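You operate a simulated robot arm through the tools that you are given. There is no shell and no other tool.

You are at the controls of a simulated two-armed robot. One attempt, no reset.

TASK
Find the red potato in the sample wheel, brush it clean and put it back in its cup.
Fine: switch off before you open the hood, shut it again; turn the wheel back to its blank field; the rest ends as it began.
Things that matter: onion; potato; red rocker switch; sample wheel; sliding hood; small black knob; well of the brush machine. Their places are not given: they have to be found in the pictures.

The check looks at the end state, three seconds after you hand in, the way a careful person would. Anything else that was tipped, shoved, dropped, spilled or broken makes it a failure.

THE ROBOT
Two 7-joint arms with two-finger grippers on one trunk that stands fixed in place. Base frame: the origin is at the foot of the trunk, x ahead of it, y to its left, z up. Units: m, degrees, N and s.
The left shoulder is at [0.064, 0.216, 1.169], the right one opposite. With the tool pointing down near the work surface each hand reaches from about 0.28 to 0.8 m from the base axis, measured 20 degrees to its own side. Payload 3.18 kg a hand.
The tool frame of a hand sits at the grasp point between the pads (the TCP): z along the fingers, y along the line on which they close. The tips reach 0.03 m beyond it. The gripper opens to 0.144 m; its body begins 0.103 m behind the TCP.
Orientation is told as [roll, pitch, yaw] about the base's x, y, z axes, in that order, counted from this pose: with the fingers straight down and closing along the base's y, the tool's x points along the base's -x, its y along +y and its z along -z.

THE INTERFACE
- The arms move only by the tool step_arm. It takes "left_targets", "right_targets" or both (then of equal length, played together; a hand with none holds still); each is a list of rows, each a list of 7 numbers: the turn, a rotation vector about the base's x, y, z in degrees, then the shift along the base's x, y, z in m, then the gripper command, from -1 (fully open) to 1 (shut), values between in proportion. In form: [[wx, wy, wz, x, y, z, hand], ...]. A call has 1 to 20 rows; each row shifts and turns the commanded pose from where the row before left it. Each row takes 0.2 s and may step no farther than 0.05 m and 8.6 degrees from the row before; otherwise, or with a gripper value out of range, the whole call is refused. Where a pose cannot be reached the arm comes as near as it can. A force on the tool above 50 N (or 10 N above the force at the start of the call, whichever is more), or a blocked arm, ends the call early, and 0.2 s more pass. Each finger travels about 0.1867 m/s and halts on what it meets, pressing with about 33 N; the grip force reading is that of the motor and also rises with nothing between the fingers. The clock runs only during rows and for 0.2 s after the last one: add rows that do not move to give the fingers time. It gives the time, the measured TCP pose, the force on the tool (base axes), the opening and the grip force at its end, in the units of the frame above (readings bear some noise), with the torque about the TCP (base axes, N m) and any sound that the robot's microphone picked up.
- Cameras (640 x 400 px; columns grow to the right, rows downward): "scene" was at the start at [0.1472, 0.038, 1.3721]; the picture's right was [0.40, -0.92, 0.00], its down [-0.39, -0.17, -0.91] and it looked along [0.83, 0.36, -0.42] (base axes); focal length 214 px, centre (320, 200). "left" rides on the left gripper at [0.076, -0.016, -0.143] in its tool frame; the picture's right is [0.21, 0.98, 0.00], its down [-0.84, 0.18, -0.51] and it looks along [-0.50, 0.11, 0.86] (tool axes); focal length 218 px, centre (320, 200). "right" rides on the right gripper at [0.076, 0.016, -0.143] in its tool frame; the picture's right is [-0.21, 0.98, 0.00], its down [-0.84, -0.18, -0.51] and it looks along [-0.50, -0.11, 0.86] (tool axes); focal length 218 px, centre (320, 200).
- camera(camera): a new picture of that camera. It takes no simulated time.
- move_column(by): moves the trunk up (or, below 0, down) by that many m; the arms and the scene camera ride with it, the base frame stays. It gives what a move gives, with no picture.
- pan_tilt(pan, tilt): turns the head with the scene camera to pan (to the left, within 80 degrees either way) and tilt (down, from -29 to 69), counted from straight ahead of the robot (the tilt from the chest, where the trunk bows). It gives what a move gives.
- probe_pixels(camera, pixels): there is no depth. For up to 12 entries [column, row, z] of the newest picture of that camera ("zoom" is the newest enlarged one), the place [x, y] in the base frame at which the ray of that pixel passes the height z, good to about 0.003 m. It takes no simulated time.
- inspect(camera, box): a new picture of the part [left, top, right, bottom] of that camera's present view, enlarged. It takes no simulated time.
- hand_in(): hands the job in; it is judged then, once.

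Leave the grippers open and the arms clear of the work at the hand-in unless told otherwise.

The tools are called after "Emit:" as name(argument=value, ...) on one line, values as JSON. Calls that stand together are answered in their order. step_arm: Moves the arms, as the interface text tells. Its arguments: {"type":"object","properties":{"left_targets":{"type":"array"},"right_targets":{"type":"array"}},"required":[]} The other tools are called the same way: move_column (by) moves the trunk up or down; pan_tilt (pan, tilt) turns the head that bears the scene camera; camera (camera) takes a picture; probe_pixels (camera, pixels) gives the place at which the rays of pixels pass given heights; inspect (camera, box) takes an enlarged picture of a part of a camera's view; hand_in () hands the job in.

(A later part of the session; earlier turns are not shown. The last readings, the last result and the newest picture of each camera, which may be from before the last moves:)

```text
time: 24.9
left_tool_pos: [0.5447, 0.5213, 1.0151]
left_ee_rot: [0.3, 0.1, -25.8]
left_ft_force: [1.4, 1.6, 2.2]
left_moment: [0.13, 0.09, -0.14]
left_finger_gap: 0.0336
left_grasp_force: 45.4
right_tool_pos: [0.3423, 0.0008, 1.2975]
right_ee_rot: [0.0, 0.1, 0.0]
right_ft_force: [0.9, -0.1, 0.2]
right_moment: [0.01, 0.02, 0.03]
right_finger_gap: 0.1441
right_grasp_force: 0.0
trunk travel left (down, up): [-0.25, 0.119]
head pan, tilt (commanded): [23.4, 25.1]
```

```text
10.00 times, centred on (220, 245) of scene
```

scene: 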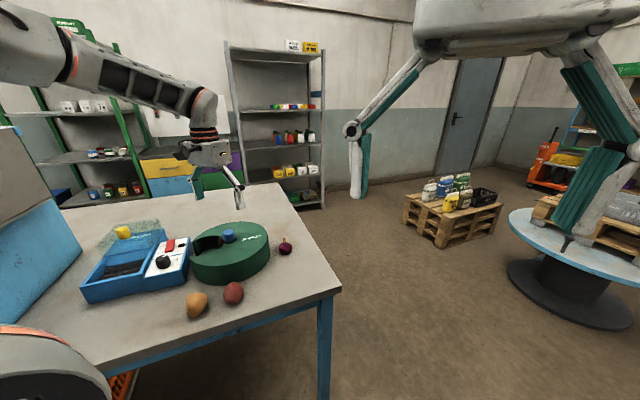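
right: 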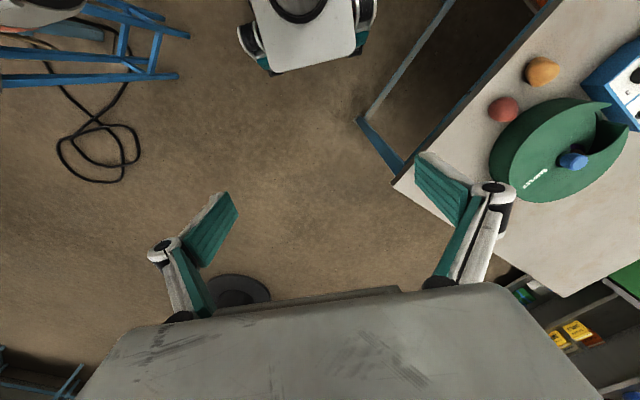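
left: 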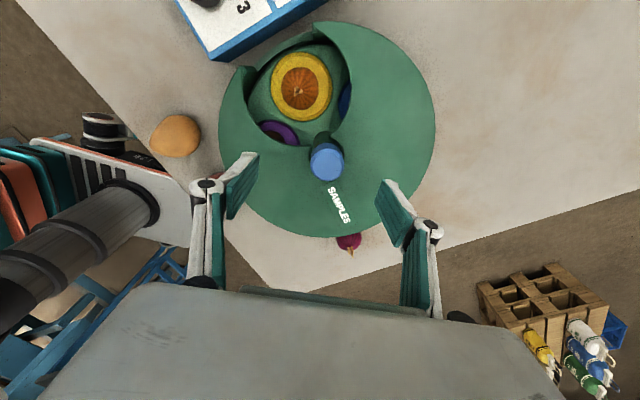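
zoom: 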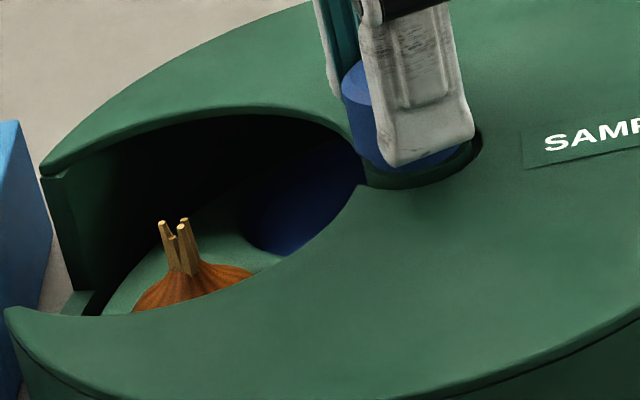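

The onion is nearly where it was before — that last turn seems to have slipped on the knob or hit something. I'll do a small further turn and watch torque and picture.

Emit:
camera(camera="left")

Emit:
step_arm(left_targets=[[0, 0, 6, 0, 0, 0, 1], [0, 0, 6, 0, 0, 0, 1]])

Emit:
camera(camera="left")

Emit:
inspect(camera="scene", box=[195, 225, 245, 265])

```text
taken
```

left: 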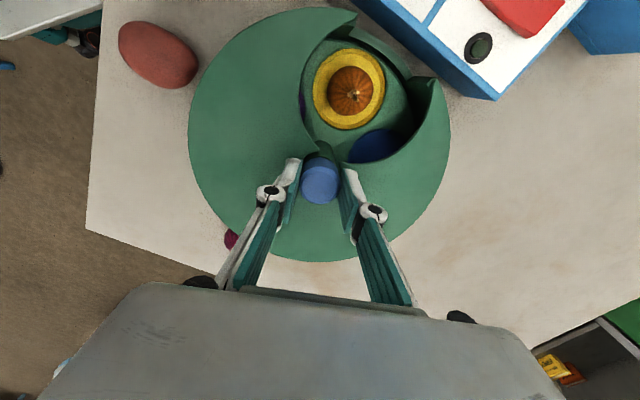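

```text
time: 25.5
left_tool_pos: [0.5439, 0.5217, 1.0155]
left_ee_rot: [0.2, 0.2, -14.1]
left_ft_force: [-1.6, -1.2, -1.6]
left_moment: [0.01, -0.01, -0.85]
left_finger_gap: 0.0338
left_grasp_force: 44.8
right_tool_pos: [0.3427, 0.0009, 1.2984]
right_ee_rot: [0.0, 0.0, 0.0]
right_ft_force: [0.4, 0.7, 0.2]
right_moment: [-0.01, 0.02, 0.0]
right_finger_gap: 0.1441
right_grasp_force: 0.1
trunk travel left (down, up): [-0.25, 0.119]
head pan, tilt (commanded): [23.4, 25.1]
```

```text
taken
```

left: 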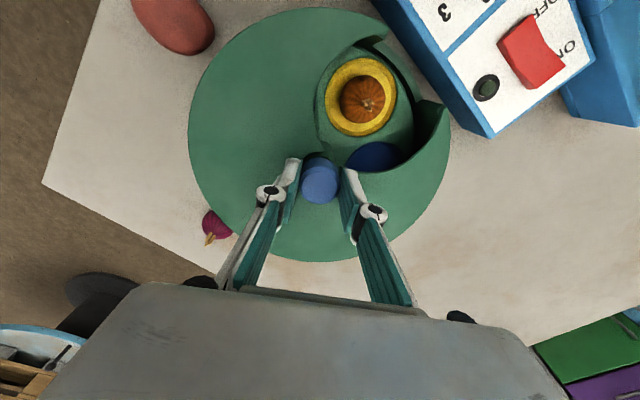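

```text
10.00 times, centred on (220, 245) of scene
```

zoom: 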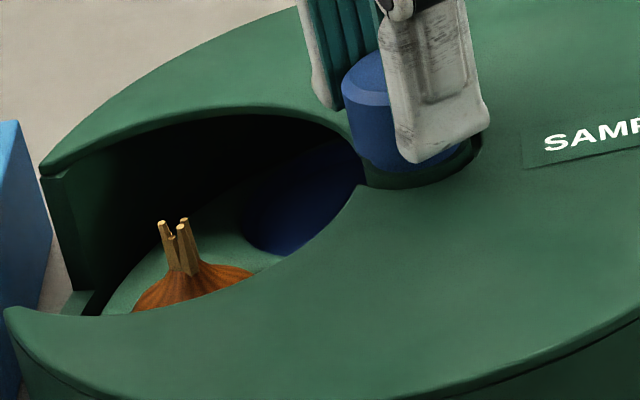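

The wheel does not move further (torque −0.85 N·m): it has a stop about 135° from the blank. So the remaining cups must be viewed by turning clockwise. I'll turn 64° clockwise with this grip.

Emit:
step_arm(left_targets=[[0, 0, -8, 0, 0, 0, 1], [0, 0, -8, 0, 0, 0, 1], [0, 0, -8, 0, 0, 0, 1], [0, 0, -8, 0, 0, 0, 1], [0, 0, -8, 0, 0, 0, 1], [0, 0, -8, 0, 0, 0, 1], [0, 0, -8, 0, 0, 0, 1], [0, 0, -8, 0, 0, 0, 1], [0, 0, 0, 0, 0, 0, 1]])

Emit:
camera(camera="left")

Emit:
inspect(camera="scene", box=[195, 225, 245, 265])

```text
time: 27.5
left_tool_pos: [0.5452, 0.524, 1.0149]
left_ee_rot: [0.4, 0.0, -78.2]
left_ft_force: [6.1, 2.9, -6.7]
left_moment: [0.52, -0.21, -0.04]
left_finger_gap: 0.0332
left_grasp_force: 45.3
right_tool_pos: [0.3444, 0.0015, 1.297]
right_ee_rot: [0.0, 0.0, 0.0]
right_ft_force: [0.1, 0.6, 0.5]
right_moment: [0.0, 0.03, -0.02]
right_finger_gap: 0.1441
right_grasp_force: 0.0
trunk travel left (down, up): [-0.25, 0.119]
head pan, tilt (commanded): [23.4, 25.1]
```

```text
taken
```

left: 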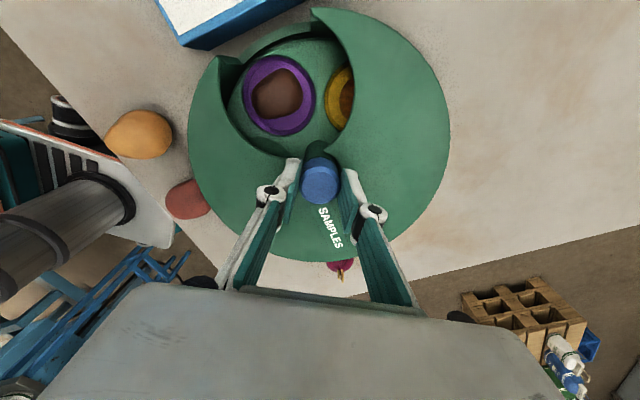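

```text
10.00 times, centred on (220, 245) of scene
```

zoom: 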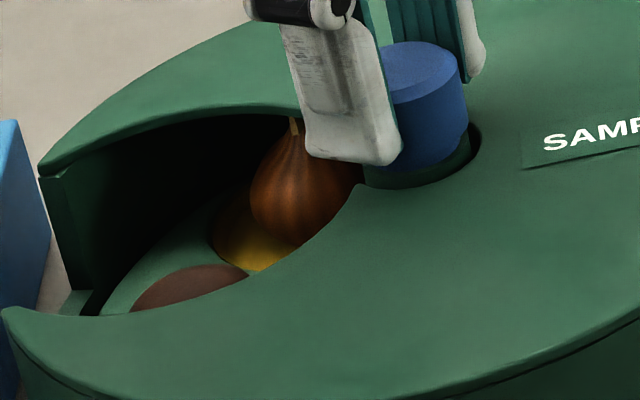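

The wheel follows clockwise. Continue: release, swing the hand forward 86°, re-grip, and turn clockwise 80° past the blank toward the orange cup.

Emit:
step_arm(left_targets=[[0, 0, 0, 0, 0, 0, 0], [0, 0, 0, 0, 0, 0, -0.4], [0, 0, 0, 0, -0.002, 0.03, -0.4], [0, 0, 7, 0, 0, 0.015, -0.4], [0, 0, 8, 0, 0, 0, -0.4], [0, 0, 8, 0, 0, 0, -0.4], [0, 0, 8, 0, 0, 0, -0.4], [0, 0, 8, 0, 0, 0, -0.4], [0, 0, 8, 0, 0, 0, -0.4], [0, 0, 8, 0, 0, 0, -0.4], [0, 0, 8, 0, 0, 0, -0.4], [0, 0, 8, 0, 0, 0, -0.4], [0, 0, 8, 0, 0, 0, -0.4], [0, 0, 6, 0, 0, 0, -0.4], [0, 0, 0, 0, 0, 0, -0.4]])

Emit:
camera(camera="left")

Emit:
inspect(camera="scene", box=[195, 225, 245, 265])

```text
time: 30.7
left_tool_pos: [0.5442, 0.5201, 1.0612]
left_ee_rot: [0.4, 0.2, 7.1]
left_ft_force: [-0.3, -0.5, -0.1]
left_moment: [-0.03, -0.01, 0.02]
left_finger_gap: 0.101
left_grasp_force: 0.0
right_tool_pos: [0.3432, 0.0003, 1.2968]
right_ee_rot: [-0.1, 0.0, 0.0]
right_ft_force: [0.1, -0.2, -0.4]
right_moment: [-0.01, 0.01, -0.02]
right_finger_gap: 0.1441
right_grasp_force: 0.1
trunk travel left (down, up): [-0.25, 0.119]
head pan, tilt (commanded): [23.4, 25.1]
```

```text
taken
```

left: 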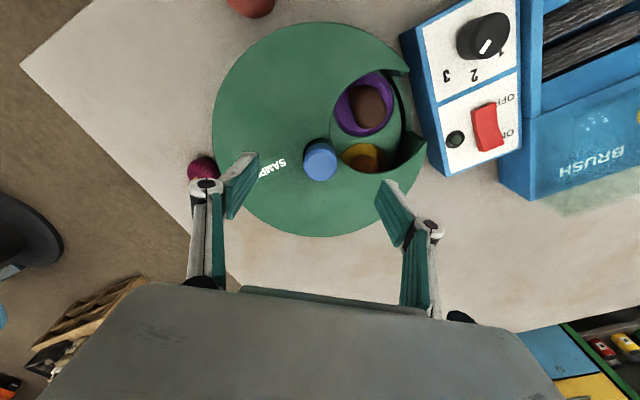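

```text
10.00 times, centred on (220, 245) of scene
```

zoom: 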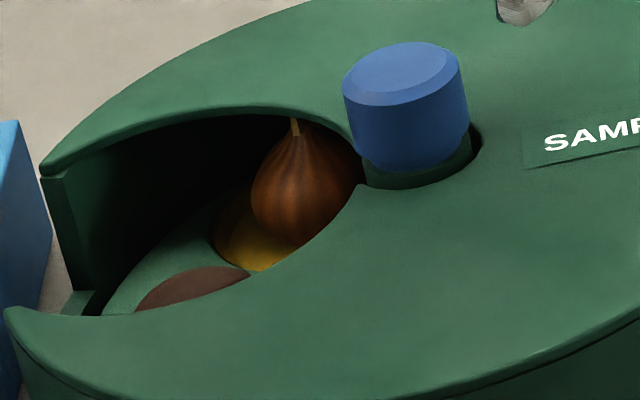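

The wheel stays where it's left. Now grip and turn 80° clockwise.

Emit:
step_arm(left_targets=[[0, 0, 0, 0.001, 0.001, -0.03, -0.4], [0, 0, 0, 0, 0, -0.015, -0.4], [0, 0, 0, 0, 0, 0, 0], [0, 0, 0, 0, 0, 0, 0.5], [0, 0, 0, 0, 0, 0, 1], [0, 0, 0, 0, 0, 0, 1], [0, 0, -8, 0, 0, 0, 1], [0, 0, -8, 0, 0, 0, 1], [0, 0, -8, 0, 0, 0, 1], [0, 0, -8, 0, 0, 0, 1], [0, 0, -8, 0, 0, 0, 1], [0, 0, -8, 0, 0, 0, 1], [0, 0, -8, 0, 0, 0, 1], [0, 0, -8, 0, 0, 0, 1], [0, 0, -8, 0, 0, 0, 1], [0, 0, -8, 0, 0, 0, 1], [0, 0, 0, 0, 0, 0, 1]])

Emit:
camera(camera="left")

Emit:
inspect(camera="scene", box=[195, 225, 245, 265])

```text
time: 34.3
left_tool_pos: [0.5473, 0.5227, 1.0168]
left_ee_rot: [0.4, 0.1, -73.2]
left_ft_force: [2.3, 7.2, -0.7]
left_moment: [0.87, 0.04, 0.0]
left_finger_gap: 0.0333
left_grasp_force: 45.3
right_tool_pos: [0.3428, 0.0009, 1.2972]
right_ee_rot: [0.0, 0.0, 0.1]
right_ft_force: [1.2, 0.4, 0.1]
right_moment: [0.0, 0.02, 0.01]
right_finger_gap: 0.144
right_grasp_force: 0.0
trunk travel left (down, up): [-0.25, 0.119]
head pan, tilt (commanded): [23.4, 25.1]
```

```text
taken
```

left: 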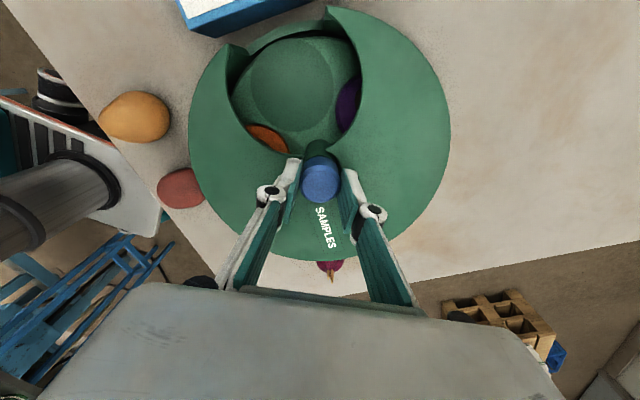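

```text
10.00 times, centred on (220, 245) of scene
```

zoom: 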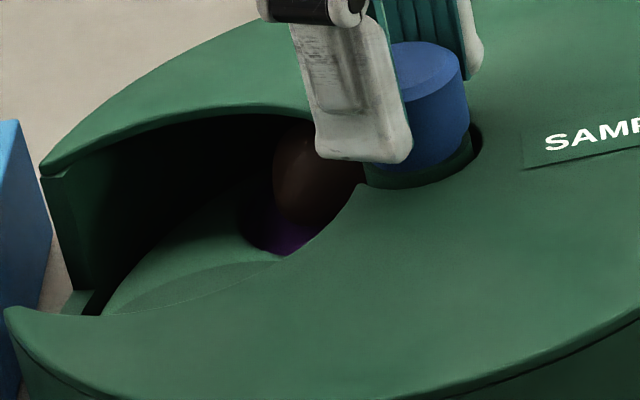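

The blank field is back near the window and the orange cup is coming. I'll repeat: release, swing forward, re-grip, turn clockwise.

Emit:
step_arm(left_targets=[[0, 0, 0, 0, 0, 0, 0], [0, 0, 0, 0, 0, 0, -0.4], [-0.4, 0, 0, -0.001, -0.001, 0.03, -0.4], [0, 0, 7, 0, 0, 0.015, -0.4], [0, 0, 8, 0, 0, 0, -0.4], [0, 0, 8, 0, 0, 0, -0.4], [0, 0, 8, 0, 0, 0, -0.4], [0, 0, 8, 0, 0, 0, -0.4], [0, 0, 8, 0, 0, 0, -0.4], [0, 0, 8, 0, 0, 0, -0.4], [0, 0, 8, 0, 0, 0, -0.4], [0, 0, 8, 0, 0, 0, -0.4], [0, 0, 8, 0, 0, 0, -0.4], [0, 0, 0, 0, 0, 0, -0.4]])

Emit:
step_arm(left_targets=[[0, 0, 0, 0, 0, -0.03, -0.4], [0, 0, 0, 0, 0, -0.015, -0.4], [0, 0, 0, 0, 0, 0, 0], [0, 0, 0, 0, 0, 0, 0.5], [0, 0, 0, 0, 0, 0, 1], [0, 0, 0, 0, 0, 0, 1], [0, 0, -8, 0, 0, 0, 1], [0, 0, -8, 0, 0, 0, 1], [0, 0, -8, 0, 0, 0, 1], [0, 0, -8, 0, 0, 0, 1], [0, 0, -8, 0, 0, 0, 1], [0, 0, -8, 0, 0, 0, 1], [0, 0, -8, 0, 0, 0, 1], [0, 0, 0, 0, 0, 0, 1]])

Emit:
camera(camera="left")

Emit:
inspect(camera="scene", box=[195, 225, 245, 265])

```text
time: 37.3
left_tool_pos: [0.545, 0.5198, 1.0596]
left_ee_rot: [0.1, -0.2, 6.0]
left_ft_force: [1.6, 0.3, 0.5]
left_moment: [-0.02, -0.04, 0.03]
left_finger_gap: 0.1009
left_grasp_force: 0.0
right_tool_pos: [0.3433, 0.0002, 1.2976]
right_ee_rot: [0.0, 0.0, 0.0]
right_ft_force: [0.1, -0.9, 0.5]
right_moment: [0.02, 0.02, 0.0]
right_finger_gap: 0.1441
right_grasp_force: 0.1
trunk travel left (down, up): [-0.25, 0.119]
head pan, tilt (commanded): [23.4, 25.1]
```

```text
time: 40.3
left_tool_pos: [0.5459, 0.5219, 1.0147]
left_ee_rot: [0.3, -0.2, -50.2]
left_ft_force: [5.9, 20.4, 0.8]
left_moment: [0.37, -0.33, 0.01]
left_finger_gap: 0.0335
left_grasp_force: 45.1
right_tool_pos: [0.3438, 0.0023, 1.2973]
right_ee_rot: [-0.1, -0.1, 0.0]
right_ft_force: [0.3, 0.0, 0.2]
right_moment: [0.02, 0.01, 0.05]
right_finger_gap: 0.144
right_grasp_force: 0.0
trunk travel left (down, up): [-0.25, 0.119]
head pan, tilt (commanded): [23.4, 25.1]
```

```text
taken
```

left: 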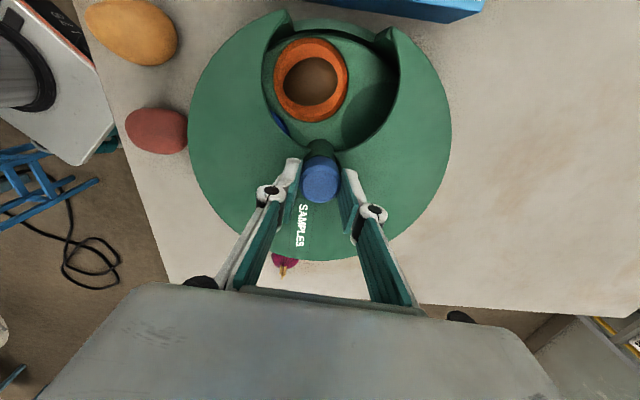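

```text
10.00 times, centred on (220, 245) of scene
```

zoom: 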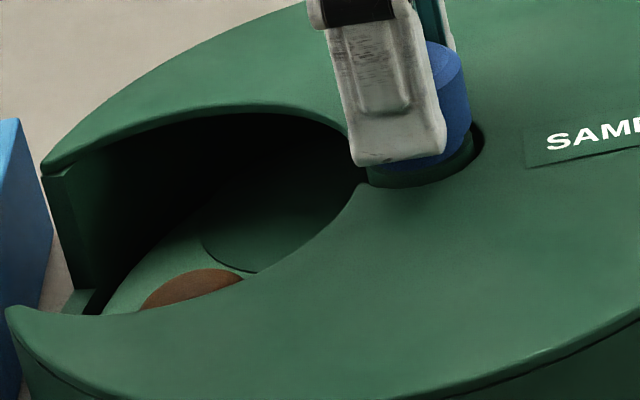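

The orange cup holds a second brown potato, with the blue cup next to it — so there are four cups plus the blank. I'll enlarge to compare this potato's colour.

Emit:
inspect(camera="left", box=[250, 20, 410, 180])

```text
2.50 times, centred on (330, 100) of left
```

zoom: 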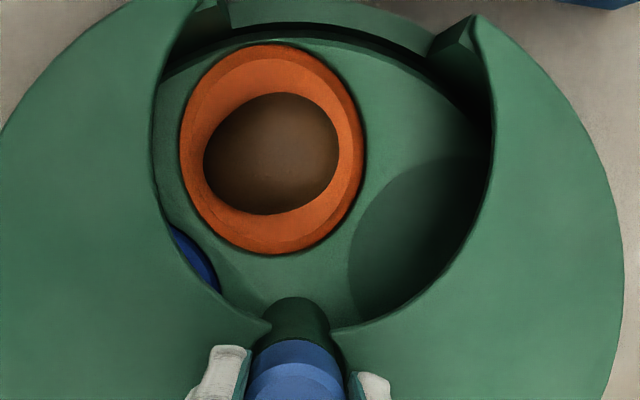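

This one is a yellowish brown; the purple cup's potato was clearly redder. To be thorough I'll turn 30° more to look into the blue cup.

Emit:
step_arm(left_targets=[[0, 0, -8, 0, 0, 0, 1], [0, 0, -8, 0, 0, 0, 1], [0, 0, -8, 0, 0, 0, 1], [0, 0, -8, 0, 0, 0, 1], [0, 0, 0, 0, 0, 0, 1]])

Emit:
camera(camera="left")

Emit:
inspect(camera="left", box=[220, 20, 380, 180])

Emit:
inspect(camera="scene", box=[195, 225, 245, 265])

```text
time: 41.5
left_tool_pos: [0.5474, 0.5221, 1.0143]
left_ee_rot: [0.3, -0.2, -82.2]
left_ft_force: [12.7, 19.9, 2.5]
left_moment: [0.37, -0.34, -0.03]
left_finger_gap: 0.0331
left_grasp_force: 45.8
right_tool_pos: [0.3441, 0.0017, 1.2972]
right_ee_rot: [-0.1, 0.0, 0.0]
right_ft_force: [-0.2, -0.3, -0.5]
right_moment: [0.01, -0.01, -0.01]
right_finger_gap: 0.1439
right_grasp_force: 0.1
trunk travel left (down, up): [-0.25, 0.119]
head pan, tilt (commanded): [23.4, 25.1]
```

```text
taken
```

left: 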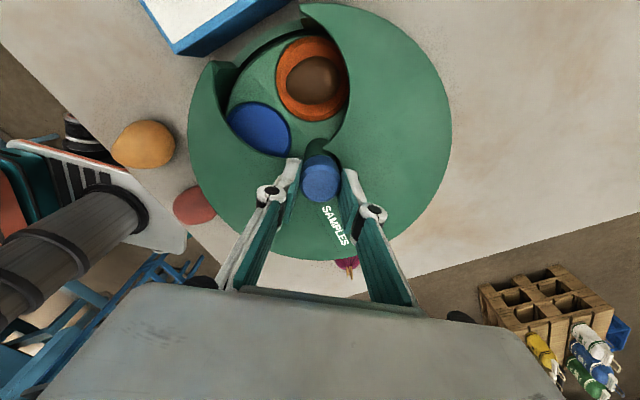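

```text
2.50 times, centred on (300, 100) of left
```

zoom: 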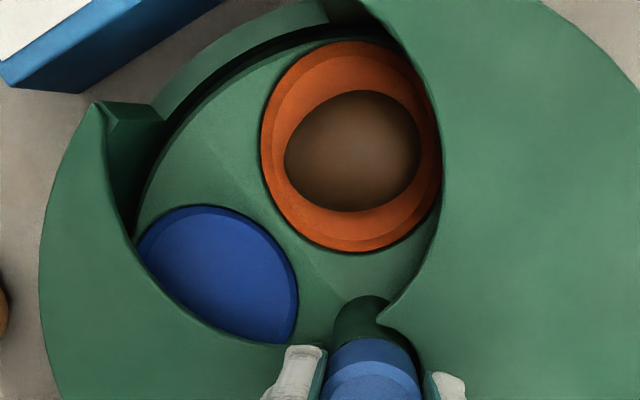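

```text
10.00 times, centred on (220, 245) of scene
```

zoom: 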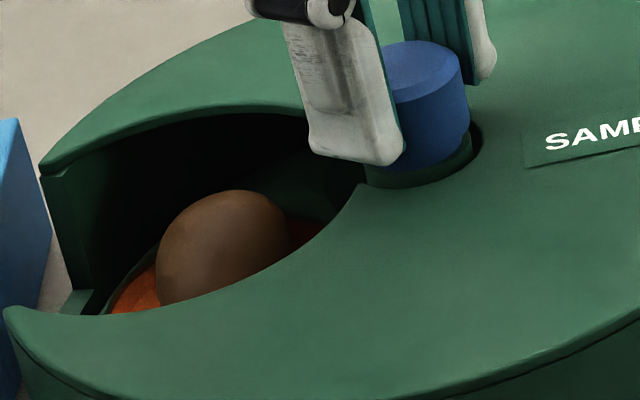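

The blue cup is empty; the orange one's potato is yellow-brown. So the purple cup's redder potato is the red one. I'll turn the wheel counter-clockwise back: 88° with this grip first.

Emit:
step_arm(left_targets=[[0, 0, 8, 0.001, 0.001, 0, 1], [0, 0, 8, 0, 0.001, 0, 1], [0, 0, 8, 0, 0, 0, 1], [0, 0, 8, 0, 0, 0, 1], [0, 0, 8, 0, 0, 0, 1], [0, 0, 8, 0, 0, 0, 1], [0, 0, 8, 0, 0, 0, 1], [0, 0, 8, 0, 0, 0, 1], [0, 0, 8, 0, 0, 0, 1], [0, 0, 8, 0, 0, 0, 1], [0, 0, 8, 0, 0, 0, 1], [0, 0, 0, 0, 0, 0, 1]])

Emit:
step_arm(left_targets=[[0, 0, 0, 0, 0, 0, 0], [0, 0, 0, 0, 0, 0, -0.4], [0, 0, 0, 0, 0, 0.03, -0.4], [0, 0, -7, 0, 0, 0.015, -0.4], [0, 0, -8.4, 0, 0, 0, -0.4], [0, 0, -8.4, 0, 0, 0, -0.4], [0, 0, -8.4, 0, 0, 0, -0.4], [0, 0, -8.4, 0, 0, 0, -0.4], [0, 0, -8.4, 0, 0, 0, -0.4], [0, 0, -8.4, 0, 0, 0, -0.4], [0, 0, -8.4, 0, 0, 0, -0.4], [0, 0, -8.4, 0, 0, 0, -0.4], [0, 0, -8.4, 0, 0, 0, -0.4], [0, 0, -8.4, 0, 0, 0, -0.4], [0, 0, 0, 0, 0, 0, -0.4]])

Emit:
camera(camera="left")

```text
time: 44.1
left_tool_pos: [0.546, 0.5207, 1.0148]
left_ee_rot: [0.2, -0.1, 6.1]
left_ft_force: [5.9, -8.5, -2.3]
left_moment: [-0.52, 0.47, 0.03]
left_finger_gap: 0.0331
left_grasp_force: 44.8
right_tool_pos: [0.3432, 0.001, 1.2973]
right_ee_rot: [0.1, -0.1, 0.0]
right_ft_force: [0.3, 0.7, 0.0]
right_moment: [-0.02, -0.04, 0.0]
right_finger_gap: 0.144
right_grasp_force: 0.1
trunk travel left (down, up): [-0.25, 0.119]
head pan, tilt (commanded): [23.4, 25.1]
```

```text
time: 47.3
left_tool_pos: [0.5462, 0.5224, 1.0613]
left_ee_rot: [0.2, -0.2, -85.2]
left_ft_force: [-0.3, -0.1, -0.9]
left_moment: [-0.01, 0.03, 0.03]
left_finger_gap: 0.1004
left_grasp_force: 0.1
right_tool_pos: [0.3428, 0.0009, 1.2976]
right_ee_rot: [0.1, 0.0, 0.0]
right_ft_force: [0.7, -0.5, -0.4]
right_moment: [-0.01, 0.0, 0.0]
right_finger_gap: 0.1441
right_grasp_force: 0.1
trunk travel left (down, up): [-0.25, 0.119]
head pan, tilt (commanded): [23.4, 25.1]
```

```text
taken
```

left: 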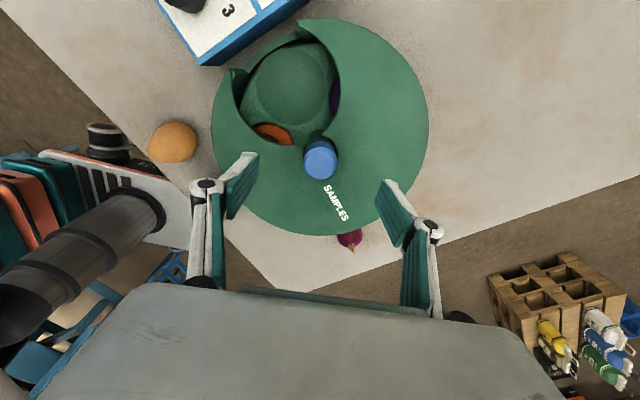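

The blank is at the window again. Grip and turn counter-clockwise 64°.

Emit:
step_arm(left_targets=[[0, 0, 0, 0, -0.001, -0.03, -0.4], [0, 0, 0, 0, 0, -0.016, -0.4], [0, 0, 0, 0, 0, 0, 0], [0, 0, 0, 0, 0, 0, 0.5], [0, 0, 0, 0, 0, 0, 1], [0, 0, 0, 0, 0, 0, 1], [0, 0, 8, 0, 0, 0, 1], [0, 0, 8, 0, 0, 0, 1], [0, 0, 8, 0, 0, 0, 1], [0, 0, 8, 0, 0, 0, 1], [0, 0, 8, 0, 0, 0, 1], [0, 0, 8, 0, 0, 0, 1], [0, 0, 8, 0, 0, 0, 1], [0, 0, 8, 0, 0, 0, 1], [0, 0, 0, 0, 0, 0, 1]])

Emit:
camera(camera="left")

Emit:
inspect(camera="scene", box=[195, 225, 245, 265])

```text
time: 50.5
left_tool_pos: [0.5467, 0.5214, 1.0138]
left_ee_rot: [0.2, -0.2, -20.9]
left_ft_force: [2.7, 0.1, -7.6]
left_moment: [-0.21, -0.67, 0.05]
left_finger_gap: 0.0335
left_grasp_force: 44.6
right_tool_pos: [0.3431, 0.0016, 1.2976]
right_ee_rot: [0.0, 0.0, 0.0]
right_ft_force: [-0.9, -0.2, 0.7]
right_moment: [0.0, 0.02, -0.03]
right_finger_gap: 0.1441
right_grasp_force: 0.0
trunk travel left (down, up): [-0.25, 0.119]
head pan, tilt (commanded): [23.4, 25.1]
```

```text
taken
```

left: 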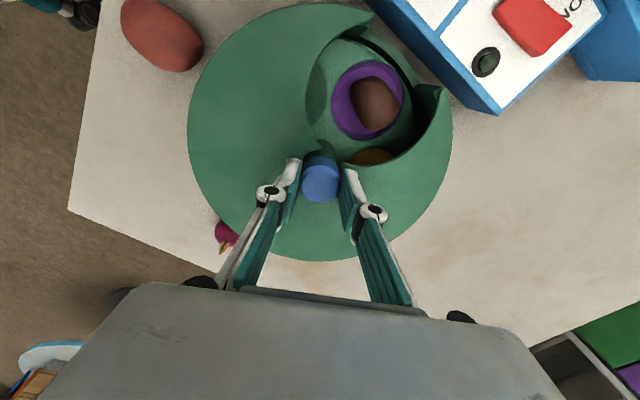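

```text
10.00 times, centred on (220, 245) of scene
```

zoom: 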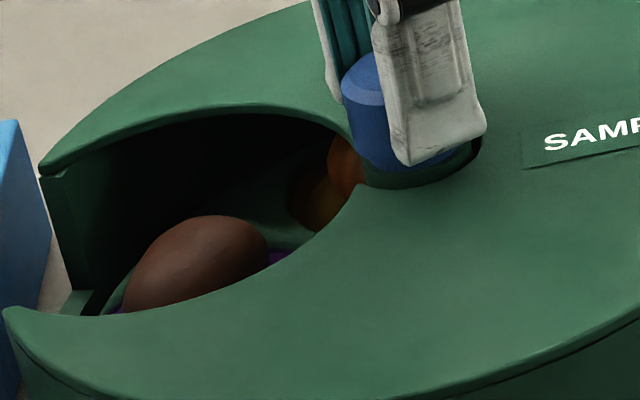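

Let me measure: the purple cup's centre (366,100), potato (375,103), and the window's tips (372,14), (441,88).

Emit:
probe_pixels(camera="left", pixels=[[366, 100, 0.93], [366, 100, 0.95], [375, 103, 0.95], [375, 103, 0.965], [372, 14, 0.977], [441, 88, 0.977], [319, 182, 1.005], [308, 95, 0.977], [190, 120, 0.977], [452, 130, 0.977], [325, 261, 0.977]])

Emit:
inspect(camera="left", box=[290, 20, 450, 180])

```text
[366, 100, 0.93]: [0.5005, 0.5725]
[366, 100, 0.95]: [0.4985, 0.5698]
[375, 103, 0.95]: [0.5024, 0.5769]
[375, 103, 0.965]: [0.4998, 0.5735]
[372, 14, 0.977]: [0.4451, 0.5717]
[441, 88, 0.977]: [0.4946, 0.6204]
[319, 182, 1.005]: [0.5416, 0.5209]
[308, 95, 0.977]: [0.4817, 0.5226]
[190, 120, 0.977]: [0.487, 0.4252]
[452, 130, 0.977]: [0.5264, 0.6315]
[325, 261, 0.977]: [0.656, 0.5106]
```

```text
2.50 times, centred on (370, 100) of left
```

zoom: 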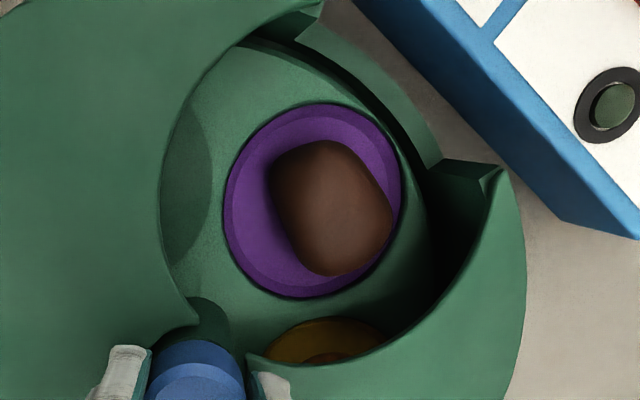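

The cup sits at about 131° while the window's middle is at about 135°, so I'll turn 4° more, release, and rise to examine the cup from different viewpoints.

Emit:
step_arm(left_targets=[[0, 0, 4, 0, 0, 0, 1], [0, 0, 0, 0, 0, 0, 1], [0, 0, 0, 0, 0, 0, 0], [0, 0, 0, 0, 0, 0, -0.4], [0, 0, 0, 0, 0, 0.04, -1], [0, 0, 0, -0.02, 0.02, 0.04, -1], [0, 0, 0, -0.02, 0.03, 0.02, -1], [0, 0, 0, 0, 0, 0, -1]])

Emit:
camera(camera="left")

Emit:
inspect(camera="scene", box=[195, 225, 245, 265])

```text
time: 52.3
left_tool_pos: [0.5063, 0.5709, 1.115]
left_ee_rot: [0.2, -0.3, -17.1]
left_ft_force: [0.8, 0.3, 0.4]
left_moment: [-0.02, 0.02, -0.02]
left_finger_gap: 0.1438
left_grasp_force: 0.0
right_tool_pos: [0.3442, 0.001, 1.2982]
right_ee_rot: [-0.1, 0.0, -0.1]
right_ft_force: [0.3, 0.4, -0.1]
right_moment: [0.01, 0.01, 0.01]
right_finger_gap: 0.1441
right_grasp_force: 0.1
trunk travel left (down, up): [-0.25, 0.119]
head pan, tilt (commanded): [23.4, 25.1]
```

```text
taken
```

left: 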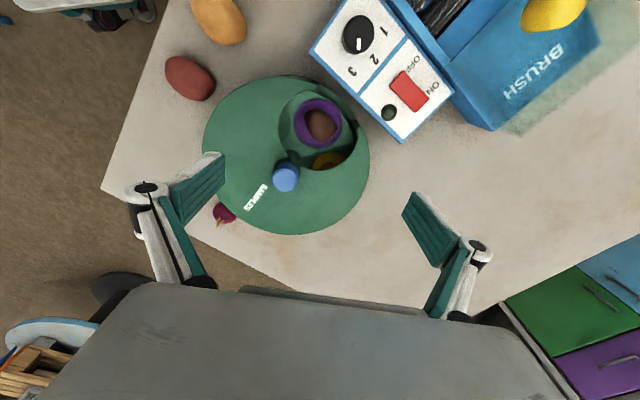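

```text
10.00 times, centred on (220, 245) of scene
```

zoom: 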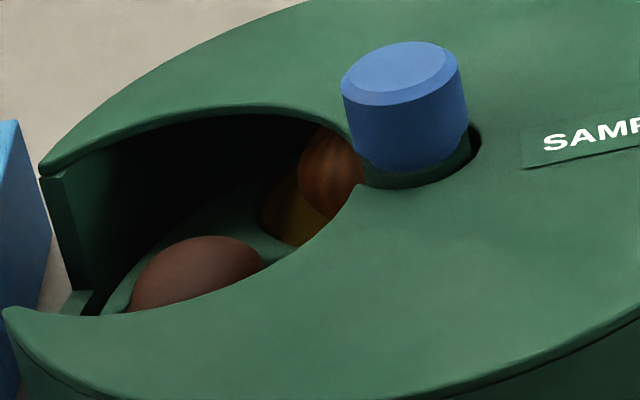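

Emit:
inspect(camera="left", box=[270, 75, 380, 185])

Emit:
probe_pixels(camera="scene", pixels=[[208, 248.6, 0.93], [208, 248.6, 0.95], [208, 248.6, 0.97], [207, 252, 0.93], [207, 252, 0.95], [207, 252, 0.97]])

Emit:
probe_pixels(camera="left", pixels=[[318, 124, 0.93], [318, 124, 0.95], [321, 125, 0.95], [321, 125, 0.97], [286, 176, 1.005]])

```text
3.64 times, centred on (325, 130) of left
```

zoom: 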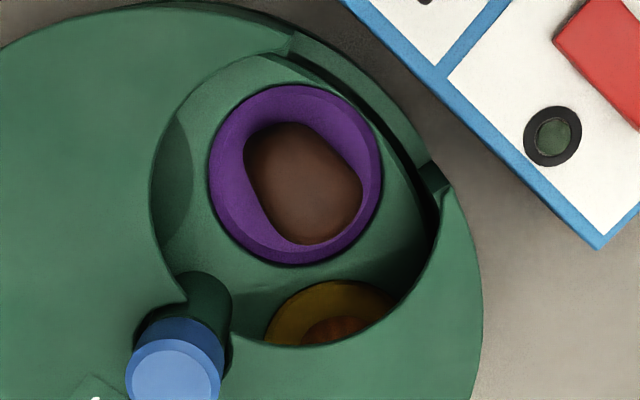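

```text
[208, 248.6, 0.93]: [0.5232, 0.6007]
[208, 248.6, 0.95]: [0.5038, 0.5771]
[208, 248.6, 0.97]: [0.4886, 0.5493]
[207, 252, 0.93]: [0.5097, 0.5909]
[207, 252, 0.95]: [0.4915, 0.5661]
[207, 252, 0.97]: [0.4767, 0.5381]
```

```text
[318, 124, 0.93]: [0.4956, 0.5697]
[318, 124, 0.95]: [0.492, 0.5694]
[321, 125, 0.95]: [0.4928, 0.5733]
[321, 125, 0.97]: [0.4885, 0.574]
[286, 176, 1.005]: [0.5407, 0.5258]
```

Cup rim is near z 0.925, potato centre about z 0.928 and top about 0.95. I'll measure the potato's long axis from its ends at (309,112) and (332,140), to choose the grip direction.

Emit:
probe_pixels(camera="left", pixels=[[309.1, 112.1, 0.93], [331.9, 140.4, 0.93], [308, 133, 0.93], [333, 117, 0.93], [295, 124, 0.925], [342, 122, 0.925], [318, 99, 0.925], [318, 148, 0.925], [278, 128, 0.977], [362, 130, 0.977], [312, 96, 0.977]])

```text
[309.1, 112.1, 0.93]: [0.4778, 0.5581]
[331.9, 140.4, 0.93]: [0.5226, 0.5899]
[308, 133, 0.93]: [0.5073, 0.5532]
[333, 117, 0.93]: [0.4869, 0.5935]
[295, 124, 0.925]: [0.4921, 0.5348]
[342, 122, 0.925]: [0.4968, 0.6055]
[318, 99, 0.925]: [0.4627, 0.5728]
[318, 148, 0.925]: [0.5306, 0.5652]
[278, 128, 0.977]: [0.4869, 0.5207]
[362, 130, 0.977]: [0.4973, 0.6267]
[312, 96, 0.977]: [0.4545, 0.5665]
```

The potato's long axis lies at about 35° (5.5 cm), narrow axis at about 120° (≈4 cm). A yaw near +15° closes across the narrow side. I'll rotate the hand there while staying high (z≈1.075) and centre it over the potato at about (0.500, 0.5725).

Emit:
step_arm(left_targets=[[0, 0, 8, -0.002, 0, -0.01, -1], [0, 0, 8, -0.002, 0.001, -0.01, -1], [0, 0, 8, -0.001, 0.001, -0.01, -0.6], [0, 0, 8, 0, 0, -0.01, -0.2], [0, 0, 0, 0, 0, 0, -0.2], [0, 0, 0, 0, 0, 0, -0.2]])

Emit:
camera(camera="left")

Emit:
inspect(camera="left", box=[240, 60, 400, 220])

Emit:
inspect(camera="scene", box=[165, 190, 275, 280])

```text
time: 53.7
left_tool_pos: [0.5012, 0.5718, 1.0751]
left_ee_rot: [0.2, -0.1, 14.9]
left_ft_force: [-0.4, 0.6, 0.1]
left_moment: [0.02, 0.0, -0.03]
left_finger_gap: 0.0864
left_grasp_force: 0.2
right_tool_pos: [0.3422, 0.0002, 1.2977]
right_ee_rot: [0.0, 0.0, 0.0]
right_ft_force: [-0.1, -0.3, -0.2]
right_moment: [0.05, -0.03, -0.05]
right_finger_gap: 0.1441
right_grasp_force: 0.1
trunk travel left (down, up): [-0.25, 0.119]
head pan, tilt (commanded): [23.4, 25.1]
```

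```text
taken
```

left: 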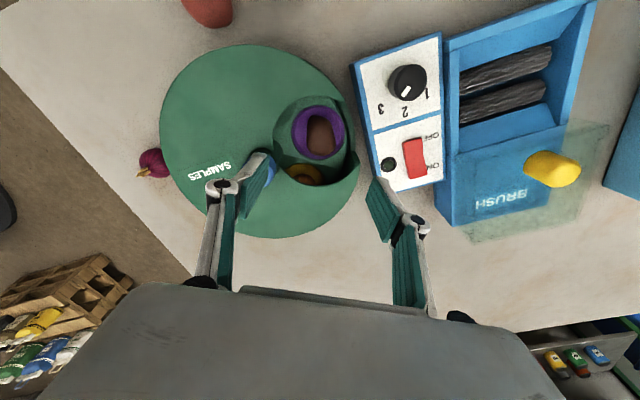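

```text
2.50 times, centred on (320, 140) of left
```

zoom: 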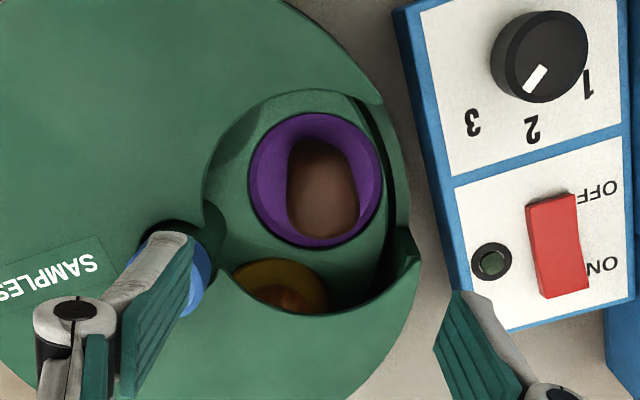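

```text
4.44 times, centred on (220, 235) of scene
```

zoom: 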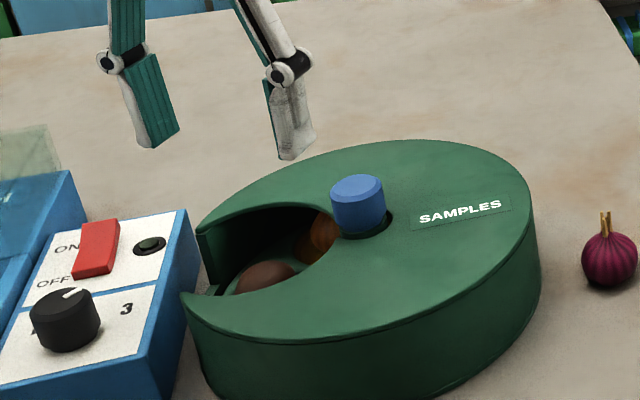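

From here the potato's long side lines up with the finger blades — a good grip direction. The window leaves only about 4 cm on the right side, so I'll narrow the gap to 0.058, shift slightly and lower to z≈0.985, then check.

Emit:
step_arm(left_targets=[[0, 0, 0, -0.003, -0.0035, 0, 0.194], [0, 0, 0, 0, 0, -0.03, 0.194], [0, 0, 0, 0, 0, -0.03, 0.194], [0, 0, 0, 0, 0, -0.03, 0.194], [0, 0, 0, 0, 0, 0, 0.194]])

Emit:
camera(camera="left")

Emit:
inspect(camera="left", box=[240, 60, 400, 220])

Emit:
inspect(camera="scene", box=[180, 210, 260, 280])

```text
time: 54.9
left_tool_pos: [0.4973, 0.5688, 0.9846]
left_ee_rot: [0.2, -0.3, 15.0]
left_ft_force: [0.3, -0.5, -0.7]
left_moment: [0.0, -0.03, -0.01]
left_finger_gap: 0.0577
left_grasp_force: 0.1
right_tool_pos: [0.3411, 0.0001, 1.2983]
right_ee_rot: [0.0, -0.1, 0.0]
right_ft_force: [0.0, 0.0, -0.5]
right_moment: [-0.02, -0.03, 0.03]
right_finger_gap: 0.1442
right_grasp_force: 0.1
trunk travel left (down, up): [-0.25, 0.119]
head pan, tilt (commanded): [23.4, 25.1]
```

```text
taken
```

left: 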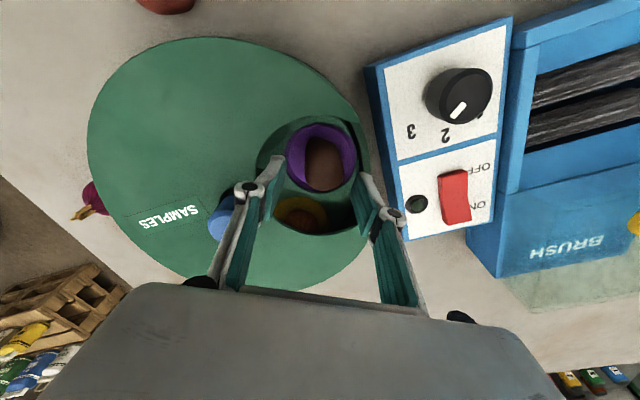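

```text
2.50 times, centred on (320, 140) of left
```

zoom: 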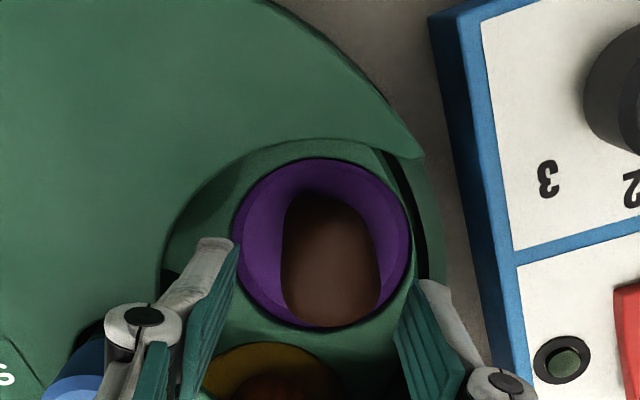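

```text
5.71 times, centred on (220, 245) of scene
```

zoom: 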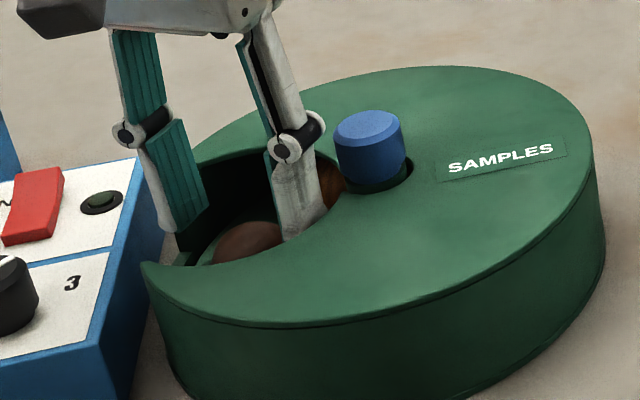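

The fingertips (z≈0.955) are entering the window on both sides of the potato. I'll go down 1.5 cm and check the forces.

Emit:
step_arm(left_targets=[[0, 0, 0, 0.0005, 0, -0.005, 0.22], [0, 0, 0, 0, 0, -0.005, 0.22], [0, 0, 0, 0, 0, -0.005, 0.22]])

Emit:
inspect(camera="left", box=[240, 80, 400, 240])

Emit:
inspect(camera="scene", box=[180, 210, 260, 280])

```text
time: 55.7
left_tool_pos: [0.498, 0.5693, 0.9688]
left_ee_rot: [0.2, -0.3, 15.0]
left_ft_force: [-0.1, 0.0, -0.3]
left_moment: [-0.01, 0.0, -0.02]
left_finger_gap: 0.0561
left_grasp_force: 0.1
right_tool_pos: [0.3429, 0.0001, 1.2975]
right_ee_rot: [0.0, 0.0, 0.0]
right_ft_force: [-0.4, -0.6, -0.3]
right_moment: [0.03, -0.02, -0.02]
right_finger_gap: 0.1442
right_grasp_force: 0.1
trunk travel left (down, up): [-0.25, 0.119]
head pan, tilt (commanded): [23.4, 25.1]
```

```text
2.50 times, centred on (320, 160) of left
```

zoom: 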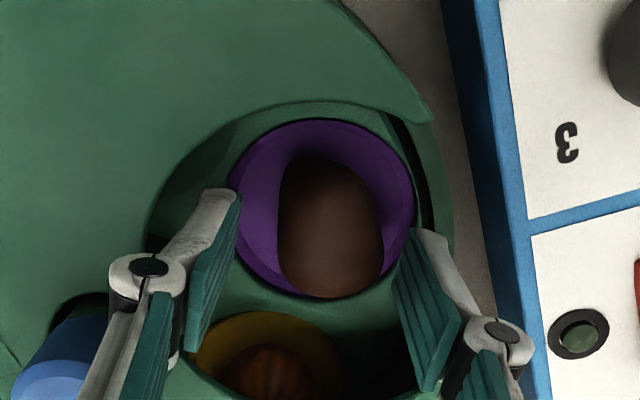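

```text
5.71 times, centred on (220, 245) of scene
```

zoom: 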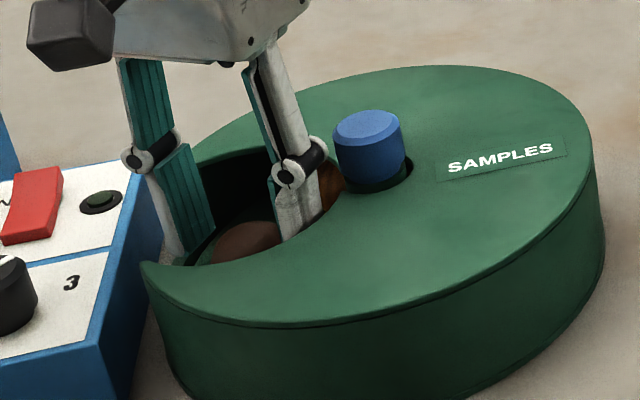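

No contact yet (tips ≈0.939); the left finger's knuckle is near the blue knob but clear. I'll lower 1 cm more in 4 mm steps.

Emit:
step_arm(left_targets=[[0, 0, 0, 0, 0.001, -0.004, 0.26], [0, 0, 0, 0, 0, -0.003, 0.26], [0, 0, 0, 0, 0, -0.003, 0.26]])

Emit:
inspect(camera="left", box=[240, 80, 400, 240])

Emit:
inspect(camera="scene", box=[180, 210, 260, 280])

```text
time: 56.5
left_tool_pos: [0.4993, 0.5707, 0.96]
left_ee_rot: [0.3, -0.2, 15.0]
left_ft_force: [0.4, -0.1, -0.6]
left_moment: [0.02, -0.01, 0.03]
left_finger_gap: 0.0533
left_grasp_force: 0.0
right_tool_pos: [0.3426, 0.0008, 1.2978]
right_ee_rot: [0.0, 0.0, -0.1]
right_ft_force: [0.5, 0.1, -0.3]
right_moment: [0.0, -0.01, 0.04]
right_finger_gap: 0.144
right_grasp_force: 0.1
trunk travel left (down, up): [-0.25, 0.119]
head pan, tilt (commanded): [23.4, 25.1]
```

```text
2.50 times, centred on (320, 160) of left
```

zoom: 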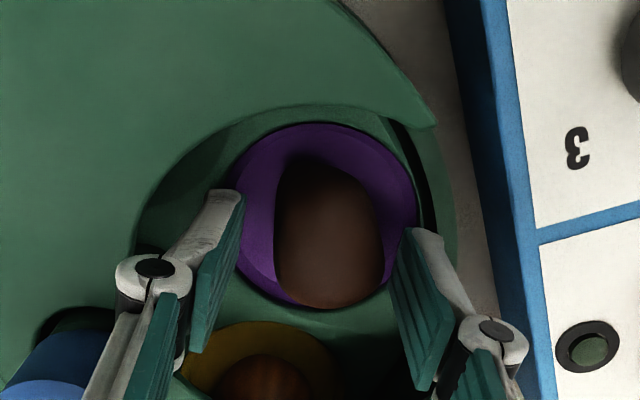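

```text
5.71 times, centred on (220, 245) of scene
```

zoom: 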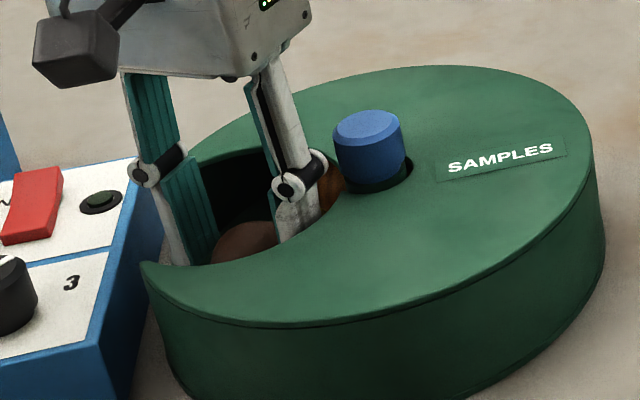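

Still no contact at tips ≈0.930. I'll go 4 mm lower and read the force.

Emit:
step_arm(left_targets=[[0, 0, 0, 0, 0, -0.002, 0.3], [0, 0, 0, 0, 0, -0.002, 0.32]])

```text
time: 57.1
left_tool_pos: [0.4986, 0.5714, 0.9562]
left_ee_rot: [0.3, -0.2, 14.9]
left_ft_force: [-0.5, 1.4, -0.7]
left_moment: [0.01, 0.01, 0.0]
left_finger_gap: 0.0489
left_grasp_force: 0.1
right_tool_pos: [0.3438, 0.0012, 1.2961]
right_ee_rot: [0.1, 0.1, 0.0]
right_ft_force: [-1.1, 0.0, 0.3]
right_moment: [0.0, -0.02, -0.02]
right_finger_gap: 0.1442
right_grasp_force: 0.1
trunk travel left (down, up): [-0.25, 0.119]
head pan, tilt (commanded): [23.4, 25.1]
```

Emit:
step_arm(left_targets=[[0, 0, 0, 0, 0, -0.002, 0.36], [0, 0, 0, 0, 0, -0.002, 0.38]])

Emit:
inspect(camera="left", box=[240, 80, 400, 240])

```text
time: 57.7
left_tool_pos: [0.4974, 0.5707, 0.9507]
left_ee_rot: [0.3, -0.2, 15.0]
left_ft_force: [-0.8, 0.5, -0.1]
left_moment: [0.0, 0.0, 0.02]
left_finger_gap: 0.0447
left_grasp_force: 0.0
right_tool_pos: [0.3429, 0.0021, 1.2974]
right_ee_rot: [-0.1, 0.0, 0.0]
right_ft_force: [0.0, 0.1, 0.0]
right_moment: [-0.02, 0.02, -0.01]
right_finger_gap: 0.1441
right_grasp_force: 0.1
trunk travel left (down, up): [-0.25, 0.119]
head pan, tilt (commanded): [23.4, 25.1]
```

```text
2.50 times, centred on (320, 160) of left
```

zoom: 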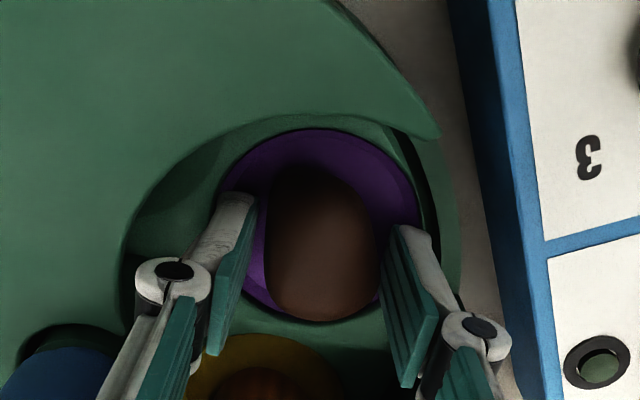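

Tips at ≈0.921, pads right beside the potato (gap 0.0447). Now I close.

Emit:
step_arm(left_targets=[[0, 0, 0, 0, 0, 0, 0.45], [0, 0, 0, 0, 0, 0, 0.55], [0, 0, 0, 0, 0, 0, 0.75], [0, 0, 0, 0, 0, 0, 1], [0, 0, 0, 0, 0, 0, 1]])

Emit:
inspect(camera="left", box=[240, 80, 400, 240])

```text
time: 58.9
left_tool_pos: [0.4989, 0.5707, 0.9513]
left_ee_rot: [0.2, -0.2, 14.9]
left_ft_force: [-0.1, -0.4, 0.7]
left_moment: [0.01, 0.0, 0.02]
left_finger_gap: 0.038
left_grasp_force: 33.0
right_tool_pos: [0.3423, 0.0006, 1.297]
right_ee_rot: [0.0, 0.0, -0.1]
right_ft_force: [0.2, 0.3, 0.3]
right_moment: [-0.07, -0.01, -0.02]
right_finger_gap: 0.1442
right_grasp_force: 0.1
trunk travel left (down, up): [-0.25, 0.119]
head pan, tilt (commanded): [23.4, 25.1]
```

```text
2.50 times, centred on (320, 160) of left
```

zoom: 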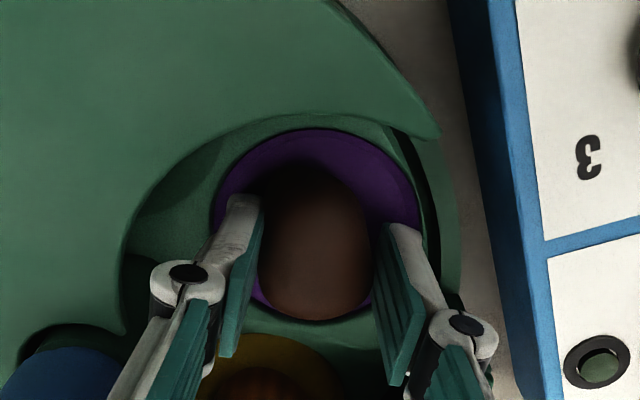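

The potato is held (gap 0.038, 33 N). I'll lift straight up 11 cm and look.

Emit:
step_arm(left_targets=[[0, 0, 0, 0, 0, 0.01, 1], [0, 0, 0, 0, 0, 0.015, 1], [0, 0, 0, 0, 0, 0.025, 1], [0, 0, 0, 0, 0, 0.03, 1], [0, 0, 0, 0, 0, 0.03, 1], [0, 0, 0, 0, 0, 0, 1]])

Emit:
camera(camera="left")

Emit:
inspect(camera="scene", box=[165, 190, 275, 280])

```text
time: 60.3
left_tool_pos: [0.498, 0.5687, 1.063]
left_ee_rot: [0.4, -0.3, 14.9]
left_ft_force: [-0.1, 0.5, -0.6]
left_moment: [-0.02, -0.02, -0.02]
left_finger_gap: 0.0381
left_grasp_force: 33.2
right_tool_pos: [0.3417, 0.0018, 1.2979]
right_ee_rot: [-0.1, 0.0, 0.0]
right_ft_force: [-0.5, -0.1, -0.3]
right_moment: [0.02, 0.01, 0.01]
right_finger_gap: 0.1437
right_grasp_force: 0.1
trunk travel left (down, up): [-0.25, 0.119]
head pan, tilt (commanded): [23.4, 25.1]
```

```text
taken
```

left: 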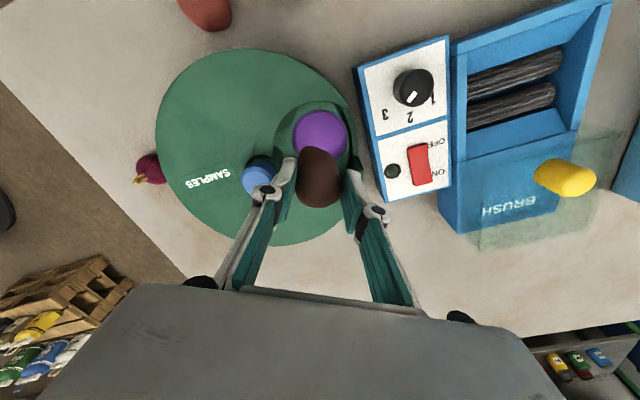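

```text
4.44 times, centred on (220, 235) of scene
```

zoom: 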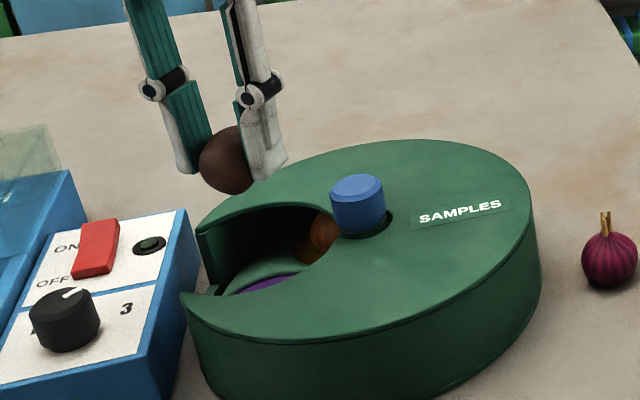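

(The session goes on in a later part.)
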